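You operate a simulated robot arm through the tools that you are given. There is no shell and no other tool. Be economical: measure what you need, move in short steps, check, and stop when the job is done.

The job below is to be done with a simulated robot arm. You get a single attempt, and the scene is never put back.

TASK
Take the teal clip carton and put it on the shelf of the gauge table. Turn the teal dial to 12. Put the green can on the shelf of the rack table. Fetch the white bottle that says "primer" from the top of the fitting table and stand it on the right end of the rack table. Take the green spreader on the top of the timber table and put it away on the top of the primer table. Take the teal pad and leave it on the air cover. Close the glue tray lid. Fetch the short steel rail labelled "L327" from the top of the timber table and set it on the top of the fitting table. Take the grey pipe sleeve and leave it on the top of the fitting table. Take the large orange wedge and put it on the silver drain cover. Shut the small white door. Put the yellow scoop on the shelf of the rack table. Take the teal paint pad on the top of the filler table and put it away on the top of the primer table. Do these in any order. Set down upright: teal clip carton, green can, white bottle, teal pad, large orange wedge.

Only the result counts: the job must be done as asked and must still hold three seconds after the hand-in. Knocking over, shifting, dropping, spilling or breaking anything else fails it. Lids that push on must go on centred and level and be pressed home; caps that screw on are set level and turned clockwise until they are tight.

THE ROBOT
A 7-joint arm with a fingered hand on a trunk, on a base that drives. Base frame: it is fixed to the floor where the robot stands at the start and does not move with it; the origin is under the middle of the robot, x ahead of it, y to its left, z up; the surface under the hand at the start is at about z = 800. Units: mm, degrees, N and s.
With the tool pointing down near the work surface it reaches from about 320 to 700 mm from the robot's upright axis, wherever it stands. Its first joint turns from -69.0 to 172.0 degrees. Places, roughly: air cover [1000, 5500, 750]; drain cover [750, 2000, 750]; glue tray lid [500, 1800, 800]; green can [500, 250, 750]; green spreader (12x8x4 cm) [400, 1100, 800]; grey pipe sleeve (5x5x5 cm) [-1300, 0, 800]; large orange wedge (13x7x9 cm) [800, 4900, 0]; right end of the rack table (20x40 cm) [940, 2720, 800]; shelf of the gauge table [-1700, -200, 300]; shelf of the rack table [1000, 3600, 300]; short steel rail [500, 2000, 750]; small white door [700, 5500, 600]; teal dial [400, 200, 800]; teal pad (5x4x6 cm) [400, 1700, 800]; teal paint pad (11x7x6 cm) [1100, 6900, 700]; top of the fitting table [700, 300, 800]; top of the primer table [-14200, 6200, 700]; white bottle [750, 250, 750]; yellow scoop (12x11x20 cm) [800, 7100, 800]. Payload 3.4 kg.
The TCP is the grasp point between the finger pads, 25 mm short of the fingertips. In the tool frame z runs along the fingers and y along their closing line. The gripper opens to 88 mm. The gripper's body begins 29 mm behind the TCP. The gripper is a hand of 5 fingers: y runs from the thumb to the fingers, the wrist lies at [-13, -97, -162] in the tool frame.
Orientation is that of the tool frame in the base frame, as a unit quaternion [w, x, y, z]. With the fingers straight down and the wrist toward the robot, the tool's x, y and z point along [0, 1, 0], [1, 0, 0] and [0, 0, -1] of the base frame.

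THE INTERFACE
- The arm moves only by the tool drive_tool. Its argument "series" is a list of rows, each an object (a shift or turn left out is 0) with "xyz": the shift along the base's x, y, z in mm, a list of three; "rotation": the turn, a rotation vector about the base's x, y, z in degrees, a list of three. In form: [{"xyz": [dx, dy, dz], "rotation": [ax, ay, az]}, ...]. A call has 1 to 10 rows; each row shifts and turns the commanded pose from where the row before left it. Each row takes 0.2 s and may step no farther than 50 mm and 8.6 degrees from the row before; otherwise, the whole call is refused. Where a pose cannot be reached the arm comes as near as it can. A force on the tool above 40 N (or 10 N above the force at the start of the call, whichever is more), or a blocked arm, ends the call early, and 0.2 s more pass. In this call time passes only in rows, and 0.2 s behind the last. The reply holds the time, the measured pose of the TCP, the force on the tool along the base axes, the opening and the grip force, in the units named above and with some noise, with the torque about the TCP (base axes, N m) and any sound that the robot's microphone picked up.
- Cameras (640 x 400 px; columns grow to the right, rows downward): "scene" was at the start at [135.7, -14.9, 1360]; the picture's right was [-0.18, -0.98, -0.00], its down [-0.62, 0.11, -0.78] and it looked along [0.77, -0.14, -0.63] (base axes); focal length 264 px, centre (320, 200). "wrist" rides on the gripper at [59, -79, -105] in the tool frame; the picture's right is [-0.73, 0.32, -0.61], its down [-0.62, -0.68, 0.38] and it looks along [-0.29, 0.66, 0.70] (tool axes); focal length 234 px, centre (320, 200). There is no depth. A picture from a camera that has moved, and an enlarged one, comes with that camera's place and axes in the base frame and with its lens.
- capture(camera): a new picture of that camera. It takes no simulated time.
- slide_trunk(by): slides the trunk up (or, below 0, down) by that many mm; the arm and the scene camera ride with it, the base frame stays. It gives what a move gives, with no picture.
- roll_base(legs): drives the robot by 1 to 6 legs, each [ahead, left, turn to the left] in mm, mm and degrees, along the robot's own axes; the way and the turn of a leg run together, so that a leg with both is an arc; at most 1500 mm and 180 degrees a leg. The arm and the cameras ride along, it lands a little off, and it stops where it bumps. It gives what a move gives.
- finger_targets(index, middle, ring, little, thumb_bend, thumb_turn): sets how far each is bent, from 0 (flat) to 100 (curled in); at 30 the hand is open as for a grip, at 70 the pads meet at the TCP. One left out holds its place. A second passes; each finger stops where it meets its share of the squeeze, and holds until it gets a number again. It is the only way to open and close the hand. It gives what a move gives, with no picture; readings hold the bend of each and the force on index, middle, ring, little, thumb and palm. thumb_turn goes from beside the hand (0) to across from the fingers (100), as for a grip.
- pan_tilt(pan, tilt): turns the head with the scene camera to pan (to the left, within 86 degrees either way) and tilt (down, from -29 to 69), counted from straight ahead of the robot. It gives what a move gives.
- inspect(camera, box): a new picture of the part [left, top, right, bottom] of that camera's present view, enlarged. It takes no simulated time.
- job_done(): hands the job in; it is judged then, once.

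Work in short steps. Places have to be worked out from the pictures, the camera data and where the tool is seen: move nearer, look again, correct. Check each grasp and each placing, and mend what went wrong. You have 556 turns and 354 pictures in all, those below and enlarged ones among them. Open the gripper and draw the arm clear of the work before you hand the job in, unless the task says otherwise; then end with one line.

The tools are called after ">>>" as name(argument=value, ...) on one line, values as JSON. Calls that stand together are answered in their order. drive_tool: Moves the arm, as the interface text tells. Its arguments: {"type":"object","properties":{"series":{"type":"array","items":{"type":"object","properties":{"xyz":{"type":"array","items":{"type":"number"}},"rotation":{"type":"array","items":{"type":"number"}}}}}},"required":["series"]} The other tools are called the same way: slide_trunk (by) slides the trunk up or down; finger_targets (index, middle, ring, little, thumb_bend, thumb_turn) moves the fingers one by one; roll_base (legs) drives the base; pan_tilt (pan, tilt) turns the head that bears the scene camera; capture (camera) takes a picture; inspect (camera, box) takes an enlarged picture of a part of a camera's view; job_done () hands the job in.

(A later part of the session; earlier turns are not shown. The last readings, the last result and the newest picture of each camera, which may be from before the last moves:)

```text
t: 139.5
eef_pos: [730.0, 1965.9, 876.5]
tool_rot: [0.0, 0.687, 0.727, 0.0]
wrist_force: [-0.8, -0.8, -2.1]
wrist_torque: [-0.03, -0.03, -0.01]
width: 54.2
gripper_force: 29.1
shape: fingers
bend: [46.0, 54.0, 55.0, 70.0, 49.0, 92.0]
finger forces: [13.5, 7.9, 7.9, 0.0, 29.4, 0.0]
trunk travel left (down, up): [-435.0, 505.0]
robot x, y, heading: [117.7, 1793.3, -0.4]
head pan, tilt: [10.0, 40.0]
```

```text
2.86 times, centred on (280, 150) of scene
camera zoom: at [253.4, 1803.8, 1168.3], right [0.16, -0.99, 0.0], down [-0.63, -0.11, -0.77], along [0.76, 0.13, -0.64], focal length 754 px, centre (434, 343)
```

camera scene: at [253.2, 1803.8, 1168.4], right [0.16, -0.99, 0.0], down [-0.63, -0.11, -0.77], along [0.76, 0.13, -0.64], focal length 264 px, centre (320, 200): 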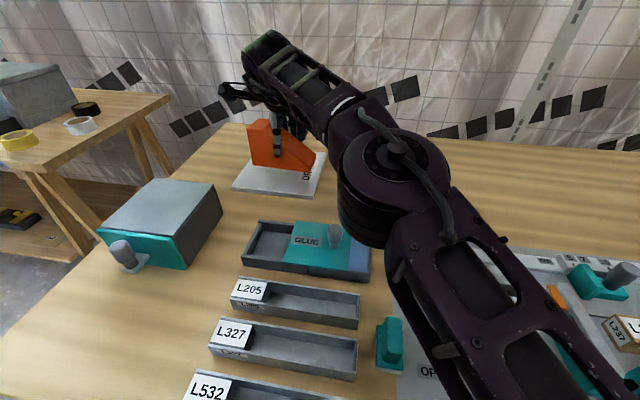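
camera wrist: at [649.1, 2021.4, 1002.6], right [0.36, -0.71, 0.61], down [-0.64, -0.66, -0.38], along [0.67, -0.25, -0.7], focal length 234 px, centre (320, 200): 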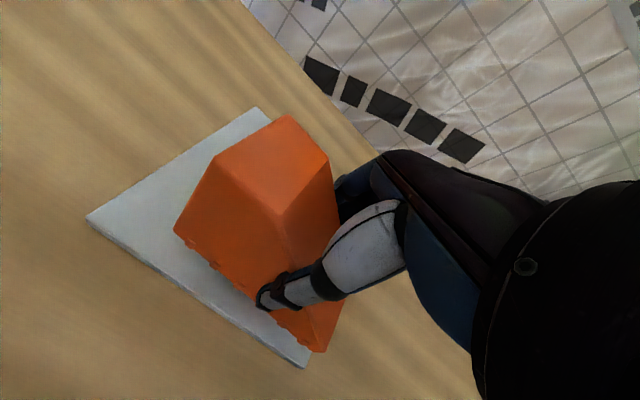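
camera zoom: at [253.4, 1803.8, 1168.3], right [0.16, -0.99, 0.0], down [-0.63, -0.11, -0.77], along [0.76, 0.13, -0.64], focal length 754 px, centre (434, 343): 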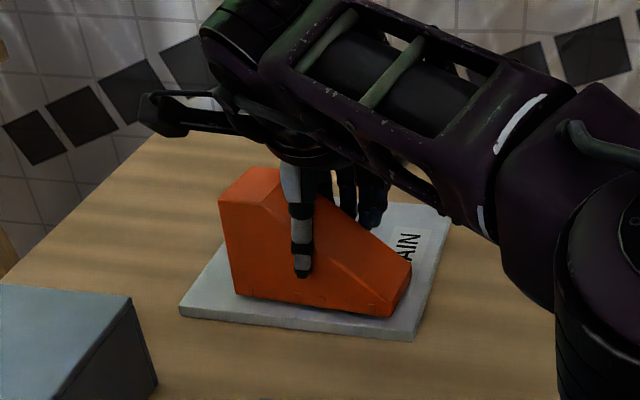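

>>> drive_tool(series=[{"xyz": [0, 0, -3]}, {"xyz": [0, 0, -3]}, {"xyz": [0, 0, -2]}])

```text
t: 140.3
eef_pos: [728.6, 1966.2, 871.8]
tool_rot: [0.002, 0.686, 0.728, 0.003]
wrist_force: [1.0, 1.3, 16.8]
wrist_torque: [-0.04, -0.61, 0.09]
width: 54.7
gripper_force: 31.8
shape: fingers
bend: [46.0, 54.0, 55.0, 70.0, 49.0, 92.0]
finger forces: [13.2, 9.5, 9.4, 0.0, 31.2, 0.1]
trunk travel left (down, up): [-435.0, 505.0]
robot x, y, heading: [119.4, 1791.3, -0.5]
head pan, tilt: [10.0, 40.0]
```

Contact felt. Ease up 2 mm and open the hand.

>>> drive_tool(series=[{"xyz": [0, 0, 2]}])

>>> finger_targets(index=30, middle=30, ring=30, little=30, thumb_bend=30)

>>> drive_tool(series=[{"xyz": [0, 0, 20]}, {"xyz": [0, 0, 30]}, {"xyz": [0, 0, 45]}, {"xyz": [0, 0, 45]}, {"xyz": [-30, -20, 20]}, {"xyz": [-40, -20, 0]}, {"xyz": [-40, -20, 0]}])

>>> inspect(camera="scene", box=[200, 80, 360, 220])

>>> capture(camera="scene")

```text
t: 140.7
eef_pos: [729.1, 1966.0, 872.1]
tool_rot: [0.0, 0.686, 0.728, 0.002]
wrist_force: [3.1, 2.9, 14.2]
wrist_torque: [-0.03, -0.61, 0.09]
width: 54.5
gripper_force: 31.6
shape: fingers
bend: [46.0, 54.0, 55.0, 70.0, 49.0, 92.0]
finger forces: [13.4, 9.5, 9.5, 0.0, 30.3, 0.0]
trunk travel left (down, up): [-435.0, 505.0]
robot x, y, heading: [117.3, 1788.2, -0.4]
head pan, tilt: [10.0, 40.0]
```

```text
t: 141.7
eef_pos: [731.7, 1964.9, 870.0]
tool_rot: [0.001, 0.686, 0.728, 0.001]
wrist_force: [-0.2, -0.8, 0.7]
wrist_torque: [0.01, 0.0, 0.0]
width: 84.9
gripper_force: 0.1
shape: fingers
bend: [30.0, 30.0, 30.0, 30.0, 30.0, 97.0]
finger forces: [0.0, 0.1, 0.0, 0.0, 0.0, 0.0]
trunk travel left (down, up): [-435.0, 505.0]
robot x, y, heading: [116.9, 1784.5, -0.3]
head pan, tilt: [10.0, 40.0]
```

```text
t: 143.3
eef_pos: [610.1, 1880.9, 1012.8]
tool_rot: [0.0, 0.686, 0.727, 0.002]
wrist_force: [0.0, 0.7, -0.2]
wrist_torque: [0.01, -0.01, 0.0]
width: 85.0
gripper_force: 0.0
shape: fingers
bend: [30.0, 30.0, 30.0, 30.0, 30.0, 97.0]
finger forces: [0.0, 0.1, 0.1, 0.0, 0.0, 0.1]
out of reach, approached as far as the arm can: row 3, 4
trunk travel left (down, up): [-435.0, 505.0]
robot x, y, heading: [118.1, 1789.5, -0.6]
head pan, tilt: [10.0, 40.0]
```

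```text
2.86 times, centred on (280, 150) of scene
camera zoom: at [251.9, 1802.9, 1168.5], right [0.16, -0.99, 0.0], down [-0.63, -0.1, -0.77], along [0.76, 0.13, -0.64], focal length 754 px, centre (434, 343)
```

zoom: 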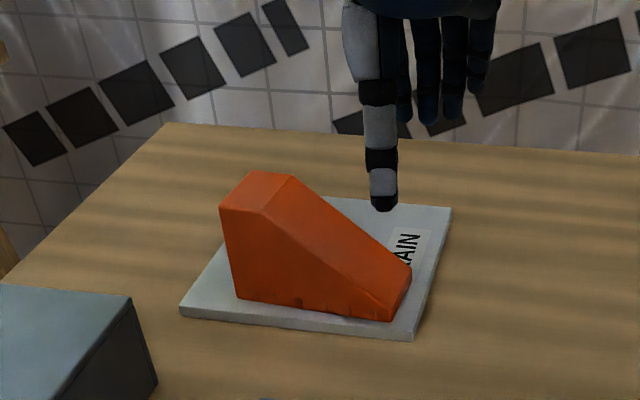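

```text
292 pictures are left
camera scene: at [251.9, 1802.9, 1168.5], right [0.16, -0.99, 0.0], down [-0.63, -0.1, -0.77], along [0.76, 0.13, -0.64], focal length 264 px, centre (320, 200)
```

scene: 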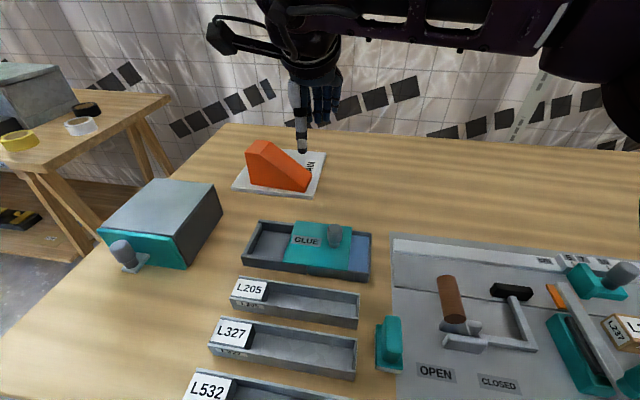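

The wedge stands on the drain cover. Now the glue tray: I zoom to understand the lid.

>>> inspect(camera="scene", box=[230, 205, 390, 305])

>>> capture(camera="wrist")

```text
4.00 times, centred on (310, 255) of scene
camera zoom: at [251.9, 1802.9, 1168.5], right [0.16, -0.99, 0.0], down [-0.63, -0.1, -0.77], along [0.76, 0.13, -0.64], focal length 1056 px, centre (360, -20)
```

zoom: 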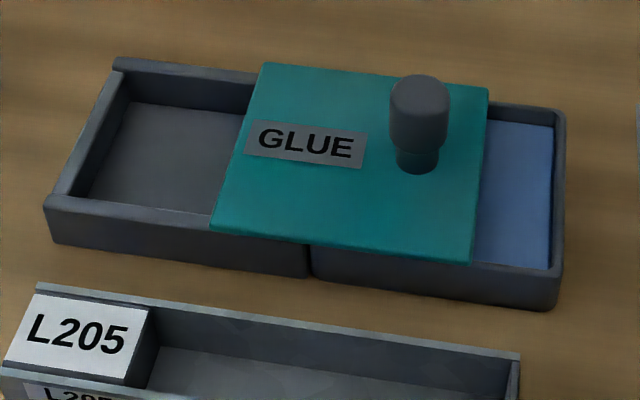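

```text
290 pictures are left
camera wrist: at [527.3, 1934.6, 1116.8], right [0.36, -0.71, 0.61], down [-0.64, -0.66, -0.39], along [0.67, -0.25, -0.7], focal length 234 px, centre (320, 200)
```

wrist: 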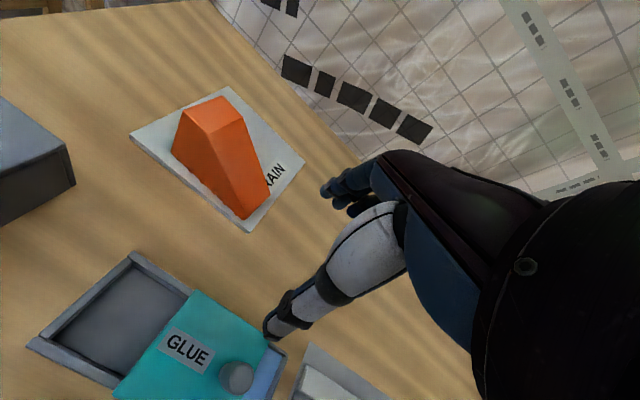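

The lid must slide right (−y) over the blue glue. I'll grip its knob at about (535, 1828, 850–880). Move above it.

>>> drive_tool(series=[{"xyz": [-18, -13, -20]}, {"xyz": [-18, -13, -20]}, {"xyz": [-18, -13, -20]}, {"xyz": [-19, -14, -20]}])

>>> capture(camera="wrist")

>>> capture(camera="scene")

```text
t: 144.3
eef_pos: [537.1, 1826.1, 933.9]
tool_rot: [0.0, 0.686, 0.728, 0.001]
wrist_force: [-0.5, 0.5, 0.2]
wrist_torque: [0.02, 0.03, 0.0]
width: 84.9
gripper_force: 0.1
shape: fingers
bend: [30.0, 30.0, 30.0, 30.0, 30.0, 97.0]
finger forces: [0.1, 0.0, 0.1, 0.0, 0.0, 0.0]
trunk travel left (down, up): [-435.0, 505.0]
robot x, y, heading: [116.8, 1791.3, -0.2]
head pan, tilt: [10.0, 40.0]
```

```text
289 pictures are left
camera wrist: at [454.5, 1880.1, 1038.2], right [0.36, -0.71, 0.61], down [-0.64, -0.66, -0.39], along [0.67, -0.25, -0.7], focal length 234 px, centre (320, 200)
```

wrist: 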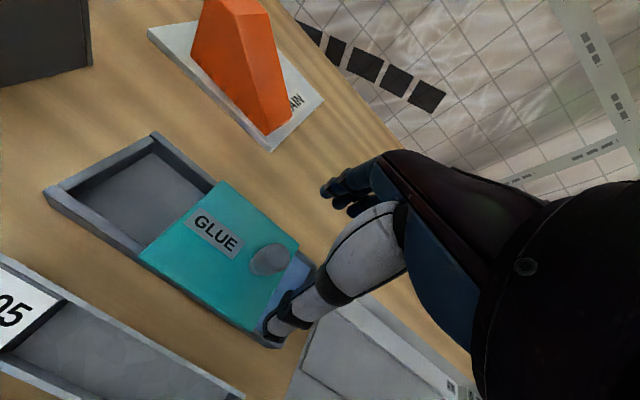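

```text
288 pictures are left
camera scene: at [252.8, 1803.2, 1168.4], right [0.16, -0.99, 0.0], down [-0.63, -0.11, -0.77], along [0.76, 0.13, -0.64], focal length 264 px, centre (320, 200)
```

scene: 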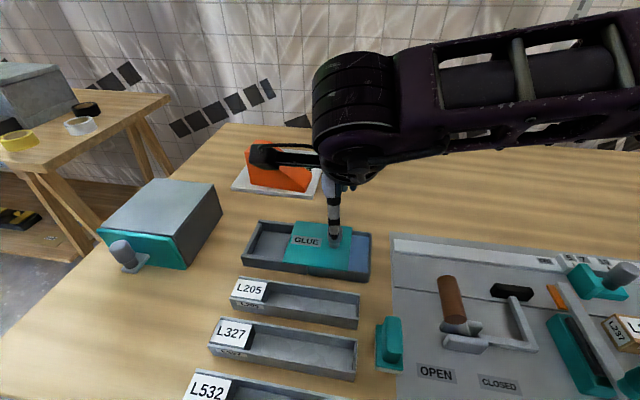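

The knob is right under the TCP. Lower to z≈866 and grip.

>>> drive_tool(series=[{"xyz": [-2, 3, -25]}, {"xyz": [0, 0, -25]}, {"xyz": [0, 0, -17]}])

>>> finger_targets(index=70, middle=70, ring=70, little=70, thumb_bend=60)

>>> capture(camera="wrist")

```text
t: 145.1
eef_pos: [536.6, 1829.9, 867.5]
tool_rot: [-0.001, 0.686, 0.728, 0.001]
wrist_force: [-0.7, 0.3, -1.0]
wrist_torque: [-0.04, -0.01, 0.0]
width: 84.9
gripper_force: 0.2
shape: fingers
bend: [30.0, 30.0, 30.0, 30.0, 30.0, 97.0]
finger forces: [0.1, 0.0, 0.0, 0.1, 0.1, 0.1]
trunk travel left (down, up): [-435.0, 505.0]
robot x, y, heading: [116.7, 1791.4, -0.5]
head pan, tilt: [10.0, 40.0]
```

```text
t: 146.1
eef_pos: [538.5, 1829.3, 866.8]
tool_rot: [0.0, 0.687, 0.727, 0.001]
wrist_force: [12.2, -0.4, 1.5]
wrist_torque: [0.0, -0.24, 0.01]
width: 16.9
gripper_force: 6.0
shape: fingers
bend: [63.0, 63.0, 70.0, 70.0, 60.0, 97.0]
finger forces: [4.3, 6.9, 0.0, 0.0, 0.1, 0.0]
trunk travel left (down, up): [-435.0, 505.0]
robot x, y, heading: [119.0, 1789.1, -0.7]
head pan, tilt: [10.0, 40.0]
```

```text
287 pictures are left
camera wrist: at [456.0, 1884.5, 971.5], right [0.36, -0.71, 0.61], down [-0.64, -0.66, -0.38], along [0.67, -0.25, -0.7], focal length 234 px, centre (320, 200)
```

wrist: 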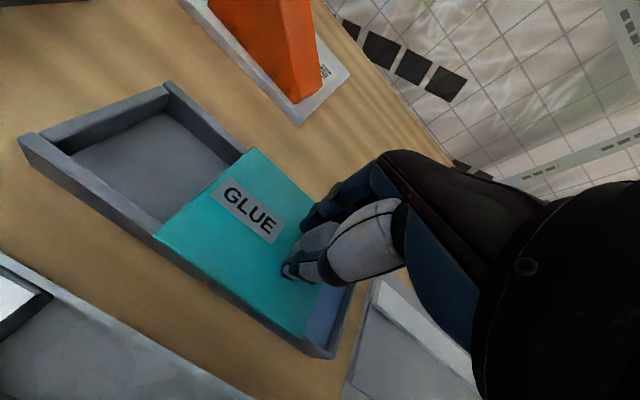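

Fingers touch; close the thumb on the knob too, then slide toward −y.

>>> finger_targets(thumb_bend=80)

>>> drive_tool(series=[{"xyz": [0, -10, 0]}, {"xyz": [0, -10, 0]}, {"xyz": [0, -10, 0]}])

>>> capture(camera="wrist")

```text
t: 147.1
eef_pos: [537.5, 1830.2, 868.0]
tool_rot: [-0.001, 0.685, 0.728, 0.0]
wrist_force: [5.8, -0.1, -0.1]
wrist_torque: [-0.08, -0.2, 0.02]
width: 0.1
gripper_force: 8.1
shape: fingers
bend: [63.0, 62.0, 70.0, 70.0, 76.0, 95.0]
finger forces: [3.1, 7.5, 0.1, 0.1, 5.5, 0.0]
trunk travel left (down, up): [-435.0, 505.0]
robot x, y, heading: [117.2, 1791.2, -0.7]
head pan, tilt: [10.0, 40.0]
```

```text
t: 147.9
eef_pos: [537.2, 1800.1, 866.6]
tool_rot: [0.0, 0.686, 0.728, 0.0]
wrist_force: [5.1, -1.0, -0.1]
wrist_torque: [-0.07, -0.17, -0.02]
width: 0.0
gripper_force: 7.7
shape: fingers
bend: [63.0, 62.0, 70.0, 70.0, 77.0, 95.0]
finger forces: [2.9, 7.5, 0.1, 0.0, 4.9, 0.1]
trunk travel left (down, up): [-435.0, 505.0]
robot x, y, heading: [117.2, 1792.3, -0.6]
head pan, tilt: [10.0, 40.0]
```

```text
286 pictures are left
camera wrist: at [454.8, 1854.0, 971.6], right [0.37, -0.71, 0.61], down [-0.64, -0.66, -0.38], along [0.67, -0.25, -0.7], focal length 234 px, centre (320, 200)
```

wrist: 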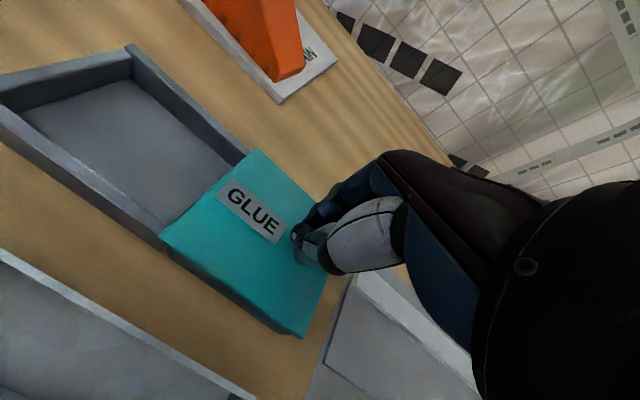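

The lid moved with the hand and almost covers. Push on until it stops.

>>> drive_tool(series=[{"xyz": [0, -5, 0]}, {"xyz": [0, -5, 0]}, {"xyz": [0, -5, 0]}])

>>> capture(camera="wrist")

>>> inspect(camera="scene", box=[230, 205, 390, 305])

```text
t: 148.7
eef_pos: [535.9, 1789.5, 867.1]
tool_rot: [-0.001, 0.684, 0.729, 0.0]
wrist_force: [5.8, 26.3, 0.6]
wrist_torque: [0.39, -0.21, 0.23]
width: 1.6
gripper_force: 14.1
shape: fingers
bend: [61.0, 62.0, 70.0, 70.0, 77.0, 92.0]
finger forces: [11.8, 5.1, 0.1, 0.0, 11.6, 0.0]
trunk travel left (down, up): [-435.0, 505.0]
robot x, y, heading: [116.8, 1789.4, -0.6]
head pan, tilt: [10.0, 40.0]
```

```text
285 pictures are left
camera wrist: at [453.3, 1844.4, 971.5], right [0.37, -0.7, 0.61], down [-0.64, -0.67, -0.38], along [0.67, -0.25, -0.7], focal length 234 px, centre (320, 200)
```

wrist: 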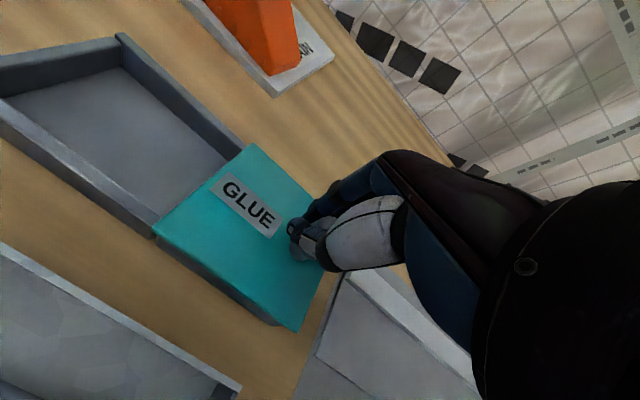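

```text
4.00 times, centred on (310, 255) of scene
camera zoom: at [254.1, 1808.8, 1168.1], right [0.17, -0.99, 0.0], down [-0.63, -0.11, -0.76], along [0.75, 0.12, -0.64], focal length 1056 px, centre (360, -20)
```

zoom: 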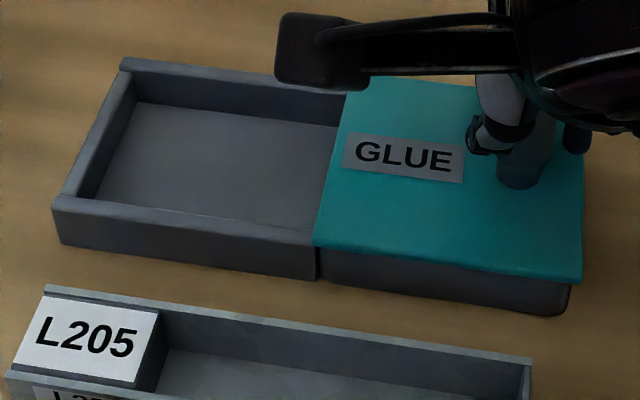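

The lid is closed against its stop. Release and withdraw upward.

>>> drive_tool(series=[{"xyz": [0, 2, 0]}])

>>> finger_targets(index=30, middle=30, ring=30, little=30, thumb_bend=30)

>>> drive_tool(series=[{"xyz": [0, 0, 30]}, {"xyz": [0, 0, 45]}, {"xyz": [0, 0, 45]}, {"xyz": [0, 0, 45]}])

>>> slide_trunk(by=190)

>>> roll_base(legs=[[-140, 0, 0]])

>>> pan_tilt(pan=-5, tilt=50)

>>> capture(camera="scene")

```text
t: 149.1
eef_pos: [535.6, 1790.8, 867.4]
tool_rot: [0.001, 0.685, 0.728, 0.0]
wrist_force: [6.0, 21.8, 1.2]
wrist_torque: [0.37, -0.25, 0.22]
width: 1.4
gripper_force: 13.3
shape: fingers
bend: [61.0, 62.0, 70.0, 70.0, 77.0, 92.0]
finger forces: [10.9, 5.6, 0.0, 0.0, 10.6, 0.0]
trunk travel left (down, up): [-435.0, 505.0]
robot x, y, heading: [117.6, 1787.3, -0.5]
head pan, tilt: [10.0, 40.0]
```

```text
t: 150.1
eef_pos: [535.1, 1787.3, 867.6]
tool_rot: [0.0, 0.686, 0.728, 0.001]
wrist_force: [-0.3, 0.5, 0.5]
wrist_torque: [-0.01, 0.03, 0.02]
width: 84.3
gripper_force: 0.1
shape: fingers
bend: [30.0, 30.0, 30.0, 30.0, 30.0, 97.0]
finger forces: [0.0, 0.0, 0.0, 0.0, 0.1, 0.0]
trunk travel left (down, up): [-435.0, 505.0]
robot x, y, heading: [118.3, 1790.2, -0.8]
head pan, tilt: [10.0, 40.0]
```

```text
t: 151.1
eef_pos: [537.0, 1785.1, 1034.5]
tool_rot: [0.001, 0.686, 0.728, 0.001]
wrist_force: [-0.2, -0.4, -0.2]
wrist_torque: [0.0, 0.0, -0.01]
width: 84.6
gripper_force: 0.0
shape: fingers
bend: [30.0, 30.0, 30.0, 30.0, 30.0, 97.0]
finger forces: [0.0, 0.0, 0.1, 0.0, 0.0, 0.0]
trunk travel left (down, up): [-435.0, 505.0]
robot x, y, heading: [116.6, 1790.9, -0.4]
head pan, tilt: [10.0, 40.0]
```

```text
t: 153.2
eef_pos: [536.6, 1784.6, 1224.3]
tool_rot: [0.0, 0.686, 0.728, 0.001]
wrist_force: [-0.5, 1.0, 0.4]
wrist_torque: [0.03, -0.04, 0.01]
width: 84.6
gripper_force: 0.0
shape: fingers
bend: [30.0, 30.0, 30.0, 30.0, 30.0, 97.0]
finger forces: [0.0, 0.0, 0.0, 0.0, 0.0, 0.0]
trunk travel left (down, up): [-625.0, 315.0]
robot x, y, heading: [115.7, 1788.4, -0.3]
head pan, tilt: [10.0, 40.0]
```

```text
t: 154.5
eef_pos: [393.2, 1787.3, 1225.1]
tool_rot: [0.0, 0.685, 0.729, 0.002]
wrist_force: [0.0, -0.4, 0.0]
wrist_torque: [-0.02, -0.03, 0.01]
width: 84.4
gripper_force: 0.2
shape: fingers
bend: [30.0, 30.0, 30.0, 30.0, 30.0, 97.0]
finger forces: [0.1, 0.0, 0.1, 0.0, 0.0, 0.0]
trunk travel left (down, up): [-625.0, 315.0]
robot x, y, heading: [-23.7, 1788.4, -0.3]
head pan, tilt: [10.0, 40.0]
```

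```text
t: 155.3
eef_pos: [395.0, 1786.8, 1223.8]
tool_rot: [0.001, 0.685, 0.728, 0.001]
wrist_force: [-0.8, -0.2, 0.1]
wrist_torque: [0.01, 0.01, 0.01]
width: 84.4
gripper_force: 0.1
shape: fingers
bend: [30.0, 30.0, 30.0, 30.0, 30.0, 97.0]
finger forces: [0.1, 0.0, 0.0, 0.0, 0.0, 0.0]
trunk travel left (down, up): [-625.0, 315.0]
robot x, y, heading: [-26.3, 1790.5, -0.4]
head pan, tilt: [-5.0, 50.0]
```

```text
283 pictures are left
camera scene: at [102.5, 1783.7, 1344.2], right [-0.09, -1.0, 0.0], down [-0.76, 0.07, -0.64], along [0.64, -0.06, -0.77], focal length 264 px, centre (320, 200)
```

scene: 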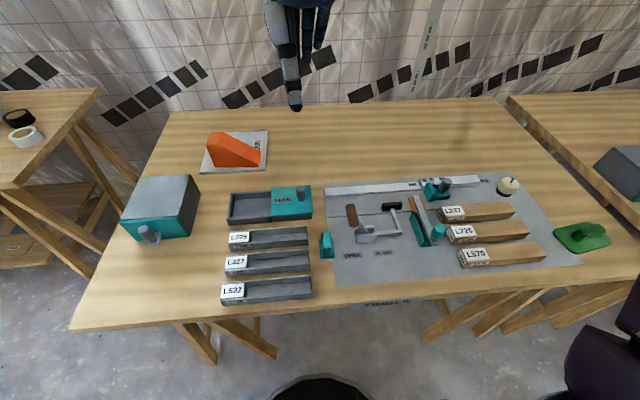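

Good overview. Zoom on the pad and the rails.

>>> inspect(camera="scene", box=[210, 210, 370, 310])

```text
4.00 times, centred on (290, 260) of scene
camera zoom: at [102.5, 1783.7, 1344.2], right [-0.09, -1.0, 0.0], down [-0.76, 0.07, -0.64], along [0.64, -0.06, -0.77], focal length 1056 px, centre (440, -40)
```

zoom: 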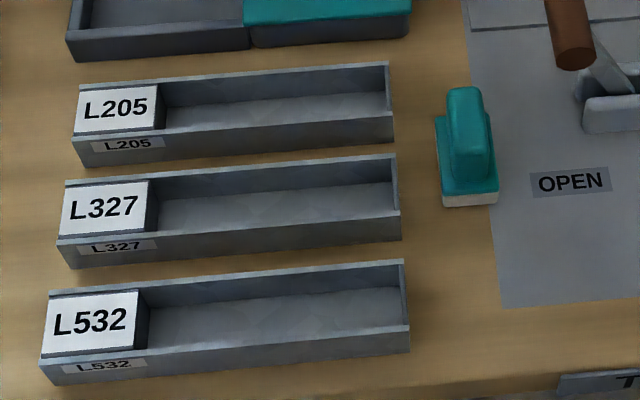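

The pad is at about (395, 1740), ~60 high. I hover above it to check clearance to the lever and rails.

>>> drive_tool(series=[{"xyz": [0, -12, -45]}, {"xyz": [0, -12, -45]}, {"xyz": [0, -12, -45]}, {"xyz": [0, -11, -45]}, {"xyz": [0, 0, -45]}, {"xyz": [0, 0, -40]}])

>>> capture(camera="wrist")

>>> capture(camera="scene")

```text
t: 156.7
eef_pos: [394.8, 1738.3, 961.0]
tool_rot: [0.0, 0.685, 0.728, 0.001]
wrist_force: [-1.4, -0.1, -0.1]
wrist_torque: [-0.01, 0.0, 0.03]
width: 84.5
gripper_force: 0.1
shape: fingers
bend: [30.0, 30.0, 30.0, 30.0, 30.0, 97.0]
finger forces: [0.0, 0.0, 0.0, 0.0, 0.1, 0.0]
trunk travel left (down, up): [-625.0, 315.0]
robot x, y, heading: [-25.8, 1790.5, -0.4]
head pan, tilt: [-5.0, 50.0]
```

```text
281 pictures are left
camera wrist: at [312.0, 1793.6, 1064.1], right [0.36, -0.71, 0.61], down [-0.64, -0.66, -0.39], along [0.67, -0.25, -0.7], focal length 234 px, centre (320, 200)
```

wrist: 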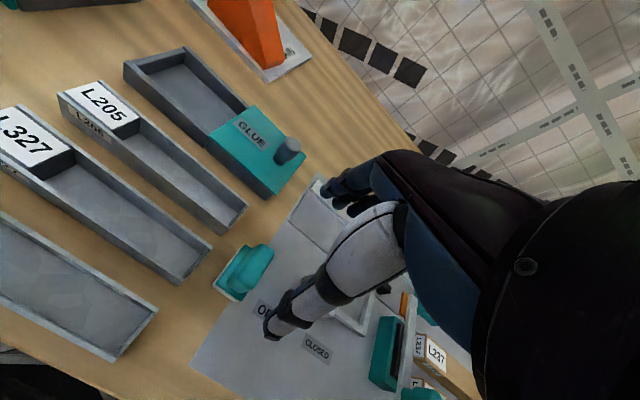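

```text
280 pictures are left
camera scene: at [102.9, 1782.9, 1344.2], right [-0.1, -1.0, 0.0], down [-0.76, 0.07, -0.64], along [0.64, -0.06, -0.77], focal length 264 px, centre (320, 200)
```

scene: 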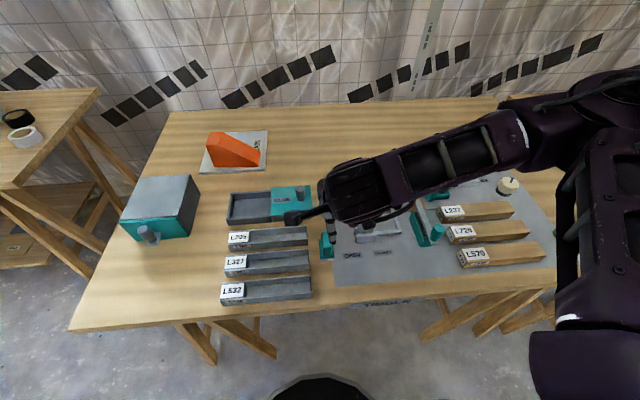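

The lever handle is at (416, 1684, 877) and the rails end at y≈1782, so I'll centre at y=1752 with the index finger curled away, and grip at z≈851.

>>> finger_targets(index=100)

>>> drive_tool(series=[{"xyz": [3, 13, -30]}, {"xyz": [0, 0, -30]}, {"xyz": [0, 0, -25]}])

>>> capture(camera="wrist")

>>> inspect(camera="scene", box=[250, 150, 450, 300])

```text
t: 157.7
eef_pos: [393.8, 1740.0, 960.6]
tool_rot: [0.0, 0.685, 0.728, 0.0]
wrist_force: [-0.4, 0.1, -0.2]
wrist_torque: [0.0, -0.01, -0.01]
width: 52.6
gripper_force: 0.0
shape: fingers
bend: [100.0, 30.0, 30.0, 30.0, 30.0, 97.0]
finger forces: [0.0, 0.0, 0.0, 0.1, 0.1, 0.0]
trunk travel left (down, up): [-625.0, 315.0]
robot x, y, heading: [-25.8, 1791.1, -0.4]
head pan, tilt: [-5.0, 50.0]
```

```text
t: 158.5
eef_pos: [397.4, 1751.3, 872.8]
tool_rot: [0.0, 0.686, 0.728, 0.001]
wrist_force: [0.3, 0.3, -0.7]
wrist_torque: [-0.02, 0.02, 0.05]
width: 52.3
gripper_force: 0.1
shape: fingers
bend: [100.0, 30.0, 30.0, 30.0, 30.0, 97.0]
finger forces: [0.1, 0.0, 0.0, 0.1, 0.0, 0.0]
trunk travel left (down, up): [-625.0, 315.0]
robot x, y, heading: [-24.6, 1794.1, -0.7]
head pan, tilt: [-5.0, 50.0]
```

```text
279 pictures are left
camera wrist: at [315.6, 1805.8, 978.6], right [0.37, -0.71, 0.61], down [-0.64, -0.66, -0.38], along [0.67, -0.25, -0.7], focal length 234 px, centre (320, 200)
```

wrist: 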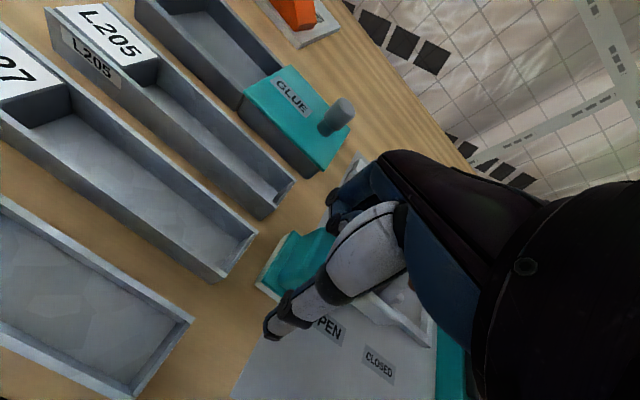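

```text
2.67 times, centred on (350, 225) of scene
camera zoom: at [102.7, 1783.7, 1344.2], right [-0.1, -1.0, 0.0], down [-0.76, 0.07, -0.64], along [0.64, -0.06, -0.77], focal length 704 px, centre (240, 133)
```

zoom: 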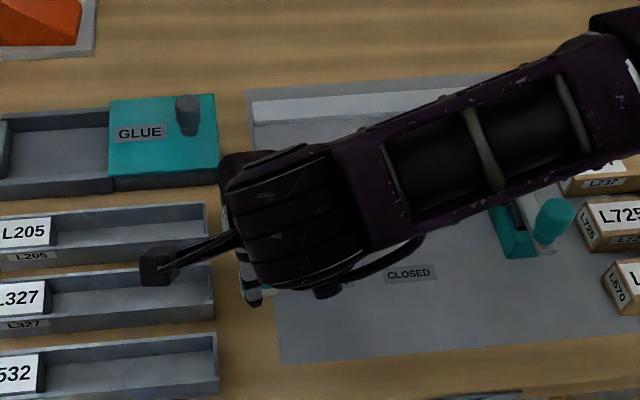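

Clear so far. Lower 21 mm and close middle, ring, little and thumb.

>>> drive_tool(series=[{"xyz": [0, 0, -12]}, {"xyz": [0, 0, -9]}])

>>> finger_targets(middle=75, ring=75, little=75, thumb_bend=75)

>>> capture(camera="wrist")

```text
t: 159.1
eef_pos: [397.9, 1752.5, 853.4]
tool_rot: [0.001, 0.685, 0.728, 0.0]
wrist_force: [-0.5, 0.4, 0.4]
wrist_torque: [-0.01, 0.02, -0.02]
width: 52.7
gripper_force: 0.1
shape: fingers
bend: [100.0, 30.0, 30.0, 30.0, 30.0, 97.0]
finger forces: [0.0, 0.2, 0.0, 0.0, 0.0, 0.0]
trunk travel left (down, up): [-625.0, 315.0]
robot x, y, heading: [-28.6, 1791.5, -0.5]
head pan, tilt: [-5.0, 50.0]
```

```text
t: 160.1
eef_pos: [397.0, 1752.9, 852.4]
tool_rot: [0.0, 0.686, 0.728, 0.001]
wrist_force: [0.4, 1.2, 0.5]
wrist_torque: [0.02, -0.01, -0.01]
width: 33.8
gripper_force: 0.1
shape: fingers
bend: [100.0, 75.0, 75.0, 75.0, 75.0, 97.0]
finger forces: [0.0, 0.0, 0.0, 0.1, 0.0, 0.1]
trunk travel left (down, up): [-625.0, 315.0]
robot x, y, heading: [-25.5, 1789.7, -0.7]
head pan, tilt: [-5.0, 50.0]
```

```text
277 pictures are left
camera wrist: at [314.1, 1806.7, 957.3], right [0.37, -0.71, 0.61], down [-0.64, -0.66, -0.38], along [0.67, -0.25, -0.7], focal length 234 px, centre (320, 200)
```

wrist: 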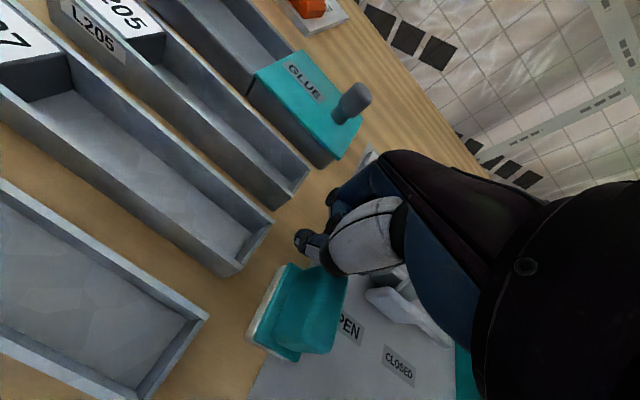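

Missed: the thumb slid past the pad's left side and the fingers drew the pad ~38 mm toward me. I open, rise and look again.

>>> drive_tool(series=[{"xyz": [0, 0, 30]}, {"xyz": [0, 0, 45]}, {"xyz": [0, 0, 30]}])

>>> finger_targets(index=30, middle=30, ring=30, little=30, thumb_bend=30)

>>> capture(camera="wrist")

>>> capture(camera="scene")

```text
t: 160.9
eef_pos: [396.4, 1754.9, 958.8]
tool_rot: [0.001, 0.685, 0.729, 0.001]
wrist_force: [0.6, 0.1, 0.3]
wrist_torque: [-0.01, 0.01, 0.0]
width: 33.8
gripper_force: 0.1
shape: fingers
bend: [100.0, 75.0, 75.0, 75.0, 75.0, 97.0]
finger forces: [0.1, 0.0, 0.1, 0.0, 0.0, 0.0]
trunk travel left (down, up): [-625.0, 315.0]
robot x, y, heading: [-26.2, 1790.6, -0.5]
head pan, tilt: [-5.0, 50.0]
```

```text
t: 161.9
eef_pos: [397.1, 1754.4, 959.0]
tool_rot: [0.0, 0.686, 0.728, 0.002]
wrist_force: [-0.2, -0.5, 0.5]
wrist_torque: [0.02, 0.02, 0.01]
width: 84.2
gripper_force: 0.0
shape: fingers
bend: [30.0, 30.0, 30.0, 30.0, 30.0, 97.0]
finger forces: [0.0, 0.0, 0.0, 0.0, 0.0, 0.0]
trunk travel left (down, up): [-625.0, 315.0]
robot x, y, heading: [-23.1, 1791.2, -0.4]
head pan, tilt: [-5.0, 50.0]
```

```text
276 pictures are left
camera wrist: at [314.6, 1808.5, 1063.5], right [0.37, -0.71, 0.61], down [-0.64, -0.66, -0.38], along [0.67, -0.25, -0.7], focal length 234 px, centre (320, 200)
```

wrist: 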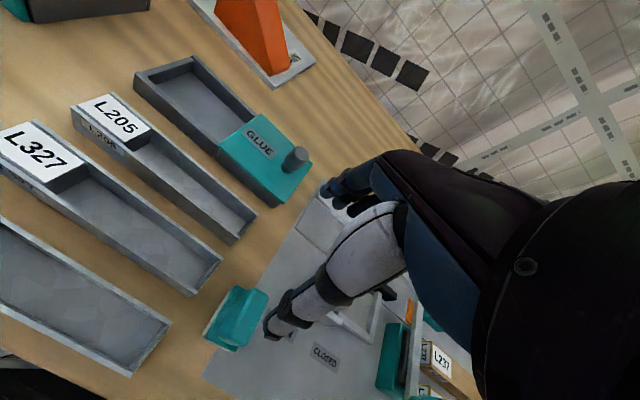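

```text
275 pictures are left
camera scene: at [102.2, 1783.5, 1344.2], right [-0.1, -1.0, 0.0], down [-0.76, 0.07, -0.64], along [0.64, -0.06, -0.77], focal length 264 px, centre (320, 200)
```

scene: 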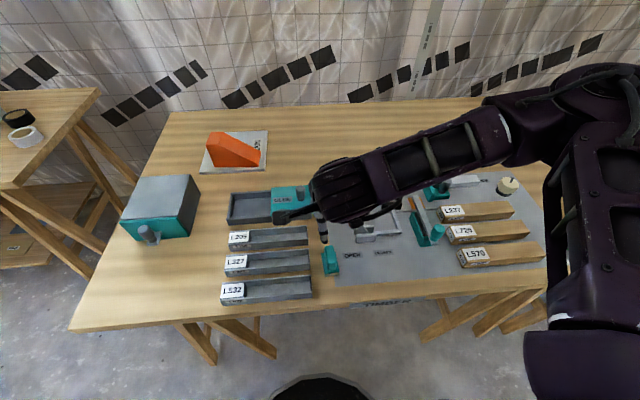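

The pad is now at (361, 1737), upright, and the lever is out of the way in x. Curl the index, centre on (362, 1742) and go down again.

>>> finger_targets(index=100)

>>> drive_tool(series=[{"xyz": [-35, -12, -10]}, {"xyz": [0, 0, -40]}, {"xyz": [0, 0, -35]}])

>>> capture(camera="wrist")

```text
t: 162.9
eef_pos: [397.3, 1755.4, 958.3]
tool_rot: [0.0, 0.685, 0.728, 0.001]
wrist_force: [0.5, 1.0, -0.4]
wrist_torque: [0.0, -0.01, -0.02]
width: 52.5
gripper_force: 0.1
shape: fingers
bend: [100.0, 30.0, 30.0, 30.0, 30.0, 97.0]
finger forces: [0.0, 0.1, 0.0, 0.0, 0.0, 0.0]
trunk travel left (down, up): [-625.0, 315.0]
robot x, y, heading: [-27.2, 1788.6, -0.5]
head pan, tilt: [-5.0, 50.0]
```

```text
t: 163.7
eef_pos: [361.1, 1740.1, 871.8]
tool_rot: [0.0, 0.687, 0.727, 0.002]
wrist_force: [-0.2, 0.3, -0.5]
wrist_torque: [-0.01, -0.01, 0.02]
width: 52.9
gripper_force: 0.1
shape: fingers
bend: [100.0, 30.0, 30.0, 30.0, 30.0, 97.0]
finger forces: [0.0, 0.1, 0.1, 0.0, 0.0, 0.0]
trunk travel left (down, up): [-625.0, 315.0]
robot x, y, heading: [-24.1, 1790.7, -0.5]
head pan, tilt: [-5.0, 50.0]
```

```text
274 pictures are left
camera wrist: at [279.1, 1796.3, 976.1], right [0.37, -0.71, 0.61], down [-0.64, -0.66, -0.38], along [0.67, -0.25, -0.7], focal length 234 px, centre (320, 200)
```

wrist: 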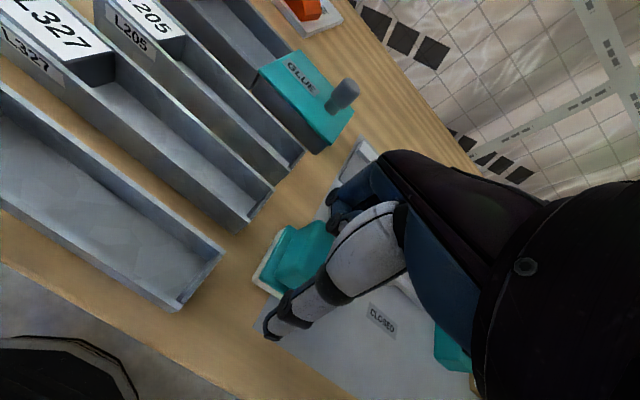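

The pad's left face is at y≈1749, so its centre is y≈1729. I curl the little finger too (lever side) and shift to (366, 1732), then go down and close middle, ring and thumb.

>>> finger_targets(little=100)

>>> drive_tool(series=[{"xyz": [4, -9, -5]}, {"xyz": [0, 0, -15]}])

>>> finger_targets(middle=75, ring=75, thumb_bend=75)

>>> capture(camera="wrist")

```text
t: 164.7
eef_pos: [362.1, 1741.6, 871.1]
tool_rot: [0.0, 0.685, 0.729, 0.001]
wrist_force: [0.4, 0.8, -0.5]
wrist_torque: [0.01, 0.0, -0.03]
width: 52.7
gripper_force: 0.0
shape: fingers
bend: [100.0, 30.0, 30.0, 100.0, 30.0, 97.0]
finger forces: [0.0, 0.0, 0.0, 0.0, 0.0, 0.0]
trunk travel left (down, up): [-625.0, 315.0]
robot x, y, heading: [-25.1, 1789.5, -0.5]
head pan, tilt: [-5.0, 50.0]
```

```text
t: 165.3
eef_pos: [367.0, 1732.1, 852.1]
tool_rot: [0.0, 0.686, 0.728, 0.001]
wrist_force: [-0.3, -0.2, 0.0]
wrist_torque: [0.01, -0.01, 0.02]
width: 52.6
gripper_force: 0.1
shape: fingers
bend: [100.0, 30.0, 30.0, 100.0, 30.0, 97.0]
finger forces: [0.0, 0.0, 0.1, 0.1, 0.0, 0.1]
trunk travel left (down, up): [-625.0, 315.0]
robot x, y, heading: [-28.4, 1792.6, -0.5]
head pan, tilt: [-5.0, 50.0]
```

```text
t: 166.3
eef_pos: [366.9, 1732.2, 852.7]
tool_rot: [0.0, 0.686, 0.728, 0.001]
wrist_force: [0.3, -0.5, 0.0]
wrist_torque: [-0.02, 0.0, -0.02]
width: 33.6
gripper_force: 0.0
shape: fingers
bend: [100.0, 75.0, 75.0, 100.0, 75.0, 97.0]
finger forces: [0.0, 0.0, 0.1, 0.1, 0.1, 0.0]
trunk travel left (down, up): [-625.0, 315.0]
robot x, y, heading: [-27.4, 1791.5, -0.5]
head pan, tilt: [-5.0, 50.0]
```

```text
273 pictures are left
camera wrist: at [284.1, 1786.6, 957.1], right [0.37, -0.71, 0.61], down [-0.64, -0.66, -0.38], along [0.67, -0.25, -0.7], focal length 234 px, centre (320, 200)
```

wrist: 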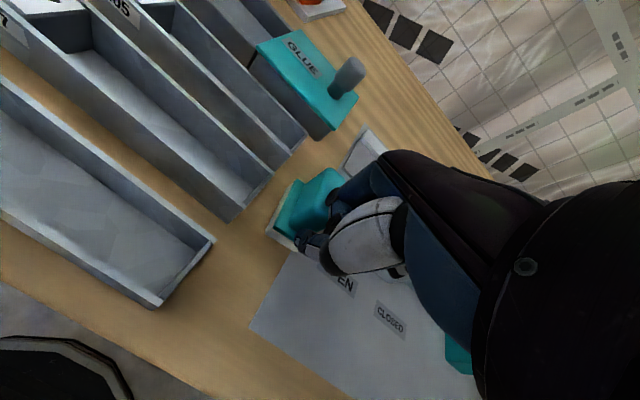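

Again no hold: the thumb pushed the pad back to x 371–428, y≈1720–1757. From the knob grip I learn that index and middle straddle the TCP, so those two should do the gripping. First I draw the pad back toward me, away from the lever, with the middle/ring/little fingers as before.

>>> drive_tool(series=[{"xyz": [0, 0, 40]}, {"xyz": [0, 0, 40]}])

>>> finger_targets(index=100, middle=30, ring=30, little=30, thumb_bend=20)

>>> drive_tool(series=[{"xyz": [30, 27, 0]}, {"xyz": [0, 0, -40]}, {"xyz": [0, 0, -40]}])

>>> capture(camera="wrist")

```text
t: 166.9
eef_pos: [367.0, 1732.9, 934.3]
tool_rot: [0.0, 0.685, 0.728, 0.0]
wrist_force: [-0.4, -1.2, 0.5]
wrist_torque: [-0.04, 0.05, -0.01]
width: 33.5
gripper_force: 0.1
shape: fingers
bend: [100.0, 75.0, 75.0, 100.0, 75.0, 97.0]
finger forces: [0.1, 0.0, 0.0, 0.1, 0.0, 0.0]
trunk travel left (down, up): [-625.0, 315.0]
robot x, y, heading: [-26.6, 1793.3, -0.7]
head pan, tilt: [-5.0, 50.0]
```

```text
t: 167.9
eef_pos: [368.4, 1734.1, 934.1]
tool_rot: [0.0, 0.686, 0.727, 0.002]
wrist_force: [-0.6, -0.1, 0.3]
wrist_torque: [0.01, 0.03, 0.01]
width: 55.8
gripper_force: 0.0
shape: fingers
bend: [100.0, 30.0, 30.0, 30.0, 20.0, 97.0]
finger forces: [0.0, 0.1, 0.0, 0.0, 0.0, 0.1]
trunk travel left (down, up): [-625.0, 315.0]
robot x, y, heading: [-28.9, 1793.7, -0.7]
head pan, tilt: [-5.0, 50.0]
```

```text
t: 168.7
eef_pos: [398.2, 1759.6, 852.7]
tool_rot: [0.001, 0.685, 0.728, 0.0]
wrist_force: [-0.3, 0.9, -0.3]
wrist_torque: [-0.01, 0.0, -0.01]
width: 55.9
gripper_force: 0.1
shape: fingers
bend: [100.0, 30.0, 30.0, 30.0, 20.0, 97.0]
finger forces: [0.0, 0.0, 0.0, 0.1, 0.0, 0.1]
trunk travel left (down, up): [-625.0, 315.0]
robot x, y, heading: [-24.6, 1788.1, -0.6]
head pan, tilt: [-5.0, 50.0]
```

```text
272 pictures are left
camera wrist: at [315.3, 1813.8, 956.9], right [0.37, -0.71, 0.61], down [-0.64, -0.66, -0.38], along [0.67, -0.25, -0.7], focal length 234 px, centre (320, 200)
```

wrist: 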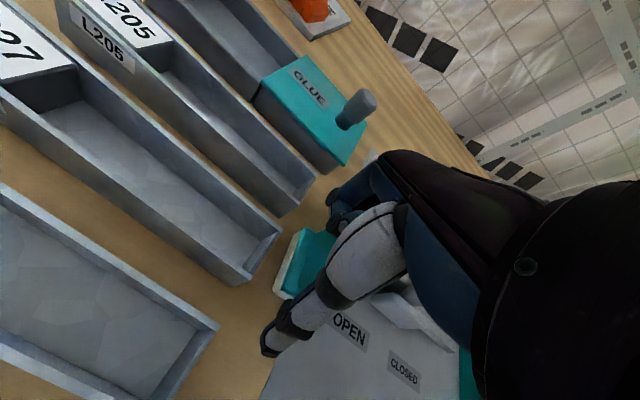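

Hook the pad with middle, ring and little and look.

>>> finger_targets(middle=72, ring=72, little=72)

>>> drive_tool(series=[{"xyz": [-6, 0, 0]}, {"xyz": [-6, 0, 0]}, {"xyz": [-6, 0, 0]}])

>>> capture(camera="wrist")

```text
t: 169.7
eef_pos: [398.2, 1758.6, 852.9]
tool_rot: [0.0, 0.685, 0.728, 0.001]
wrist_force: [-0.1, 0.2, -0.4]
wrist_torque: [0.0, 0.02, 0.02]
width: 55.6
gripper_force: 0.0
shape: fingers
bend: [100.0, 72.0, 72.0, 72.0, 20.0, 97.0]
finger forces: [0.1, 0.0, 0.0, 0.0, 0.1, 0.1]
trunk travel left (down, up): [-625.0, 315.0]
robot x, y, heading: [-24.9, 1791.9, -0.7]
head pan, tilt: [-5.0, 50.0]
```

```text
t: 170.5
eef_pos: [377.5, 1759.2, 853.2]
tool_rot: [0.0, 0.685, 0.729, 0.002]
wrist_force: [0.6, 0.1, 0.4]
wrist_torque: [0.01, -0.02, 0.01]
width: 55.9
gripper_force: 0.1
shape: fingers
bend: [100.0, 72.0, 72.0, 72.0, 20.0, 97.0]
finger forces: [0.0, 0.1, 0.2, 0.1, 0.1, 0.1]
trunk travel left (down, up): [-625.0, 315.0]
robot x, y, heading: [-23.4, 1787.7, -0.5]
head pan, tilt: [-5.0, 50.0]
```

```text
271 pictures are left
camera wrist: at [295.8, 1813.5, 957.5], right [0.37, -0.71, 0.61], down [-0.64, -0.66, -0.38], along [0.67, -0.25, -0.7], focal length 234 px, centre (320, 200)
```

wrist: 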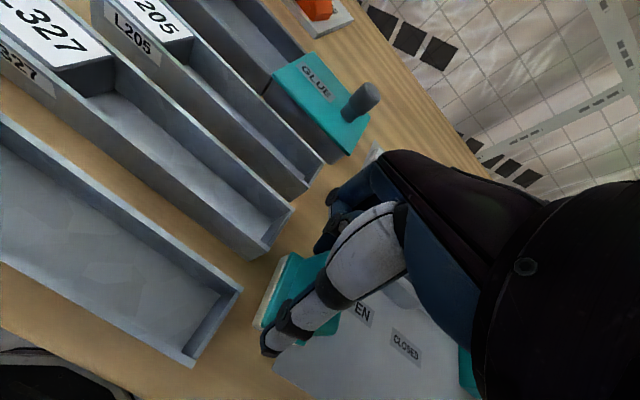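

The pad is at x 329–380, y≈1736. Now grip with index, middle and thumb centred on it (ring and little curled).

>>> drive_tool(series=[{"xyz": [6, 0, 35]}, {"xyz": [0, 0, 45]}])

>>> finger_targets(index=30, middle=30, ring=100, little=100, thumb_bend=30)

>>> drive_tool(series=[{"xyz": [-29, -23, 0]}, {"xyz": [0, 0, -25]}])

>>> capture(camera="wrist")

```text
t: 171.1
eef_pos: [384.1, 1760.3, 934.3]
tool_rot: [0.002, 0.685, 0.728, 0.001]
wrist_force: [0.1, -0.2, 0.8]
wrist_torque: [0.01, 0.05, -0.02]
width: 56.0
gripper_force: 0.1
shape: fingers
bend: [100.0, 72.0, 72.0, 72.0, 20.0, 97.0]
finger forces: [0.1, 0.0, 0.0, 0.0, 0.0, 0.0]
trunk travel left (down, up): [-625.0, 315.0]
robot x, y, heading: [-26.9, 1791.4, -0.6]
head pan, tilt: [-5.0, 50.0]
```

```text
t: 172.1
eef_pos: [384.2, 1759.4, 933.3]
tool_rot: [0.0, 0.685, 0.728, 0.001]
wrist_force: [-0.3, 0.0, 0.6]
wrist_torque: [-0.02, 0.03, -0.04]
width: 85.0
gripper_force: 0.1
shape: fingers
bend: [30.0, 30.0, 100.0, 100.0, 30.0, 97.0]
finger forces: [0.0, 0.0, 0.0, 0.0, 0.0, 0.0]
trunk travel left (down, up): [-625.0, 315.0]
robot x, y, heading: [-28.6, 1794.7, -0.3]
head pan, tilt: [-5.0, 50.0]
```

```text
t: 172.7
eef_pos: [356.1, 1736.1, 906.7]
tool_rot: [-0.001, 0.686, 0.728, 0.001]
wrist_force: [-0.8, 0.1, 0.2]
wrist_torque: [0.0, 0.03, -0.02]
width: 84.9
gripper_force: 0.1
shape: fingers
bend: [30.0, 30.0, 100.0, 100.0, 30.0, 97.0]
finger forces: [0.0, 0.1, 0.0, 0.1, 0.0, 0.0]
trunk travel left (down, up): [-625.0, 315.0]
robot x, y, heading: [-23.2, 1793.6, -0.4]
head pan, tilt: [-5.0, 50.0]
```

```text
270 pictures are left
camera wrist: at [273.8, 1790.0, 1011.2], right [0.37, -0.71, 0.61], down [-0.64, -0.66, -0.38], along [0.67, -0.25, -0.7], focal length 234 px, centre (320, 200)
```

wrist: 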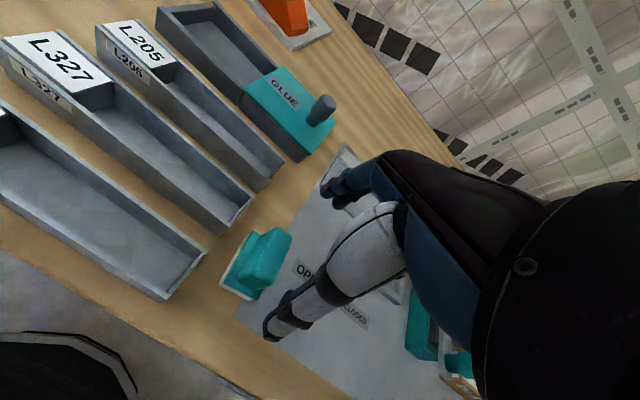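

The pad centre reads about (351, 1740). Adjust, descend to 850 and close.

>>> drive_tool(series=[{"xyz": [-4, 5, -25]}, {"xyz": [0, 0, -20]}, {"xyz": [0, 0, -12]}])

>>> finger_targets(index=55, middle=55, thumb_bend=50)

>>> capture(camera="wrist")

```text
t: 173.5
eef_pos: [351.5, 1740.9, 850.0]
tool_rot: [0.0, 0.685, 0.728, 0.001]
wrist_force: [0.1, 0.2, 0.5]
wrist_torque: [-0.02, 0.02, 0.0]
width: 85.1
gripper_force: 0.0
shape: fingers
bend: [30.0, 30.0, 100.0, 100.0, 30.0, 97.0]
finger forces: [0.0, 0.0, 0.0, 0.1, 0.0, 0.0]
trunk travel left (down, up): [-625.0, 315.0]
robot x, y, heading: [-26.2, 1793.0, -0.4]
head pan, tilt: [-5.0, 50.0]
```

```text
t: 174.5
eef_pos: [350.7, 1741.0, 849.8]
tool_rot: [0.0, 0.686, 0.728, 0.001]
wrist_force: [-0.1, 0.5, 0.5]
wrist_torque: [-0.02, -0.02, 0.01]
width: 40.4
gripper_force: 2.2
shape: fingers
bend: [53.0, 54.0, 100.0, 100.0, 49.0, 97.0]
finger forces: [1.2, 0.8, 0.0, 0.0, 1.8, 0.0]
trunk travel left (down, up): [-625.0, 315.0]
robot x, y, heading: [-26.3, 1790.6, -0.5]
head pan, tilt: [-5.0, 50.0]
```

```text
269 pictures are left
camera wrist: at [268.6, 1794.7, 954.6], right [0.37, -0.71, 0.61], down [-0.64, -0.66, -0.38], along [0.67, -0.25, -0.7], focal length 234 px, centre (320, 200)
```

wrist: 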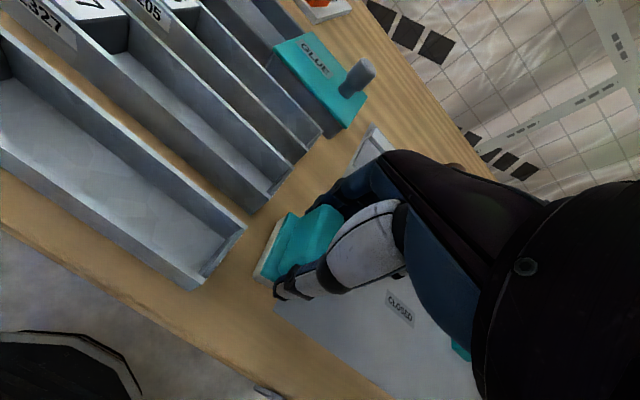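

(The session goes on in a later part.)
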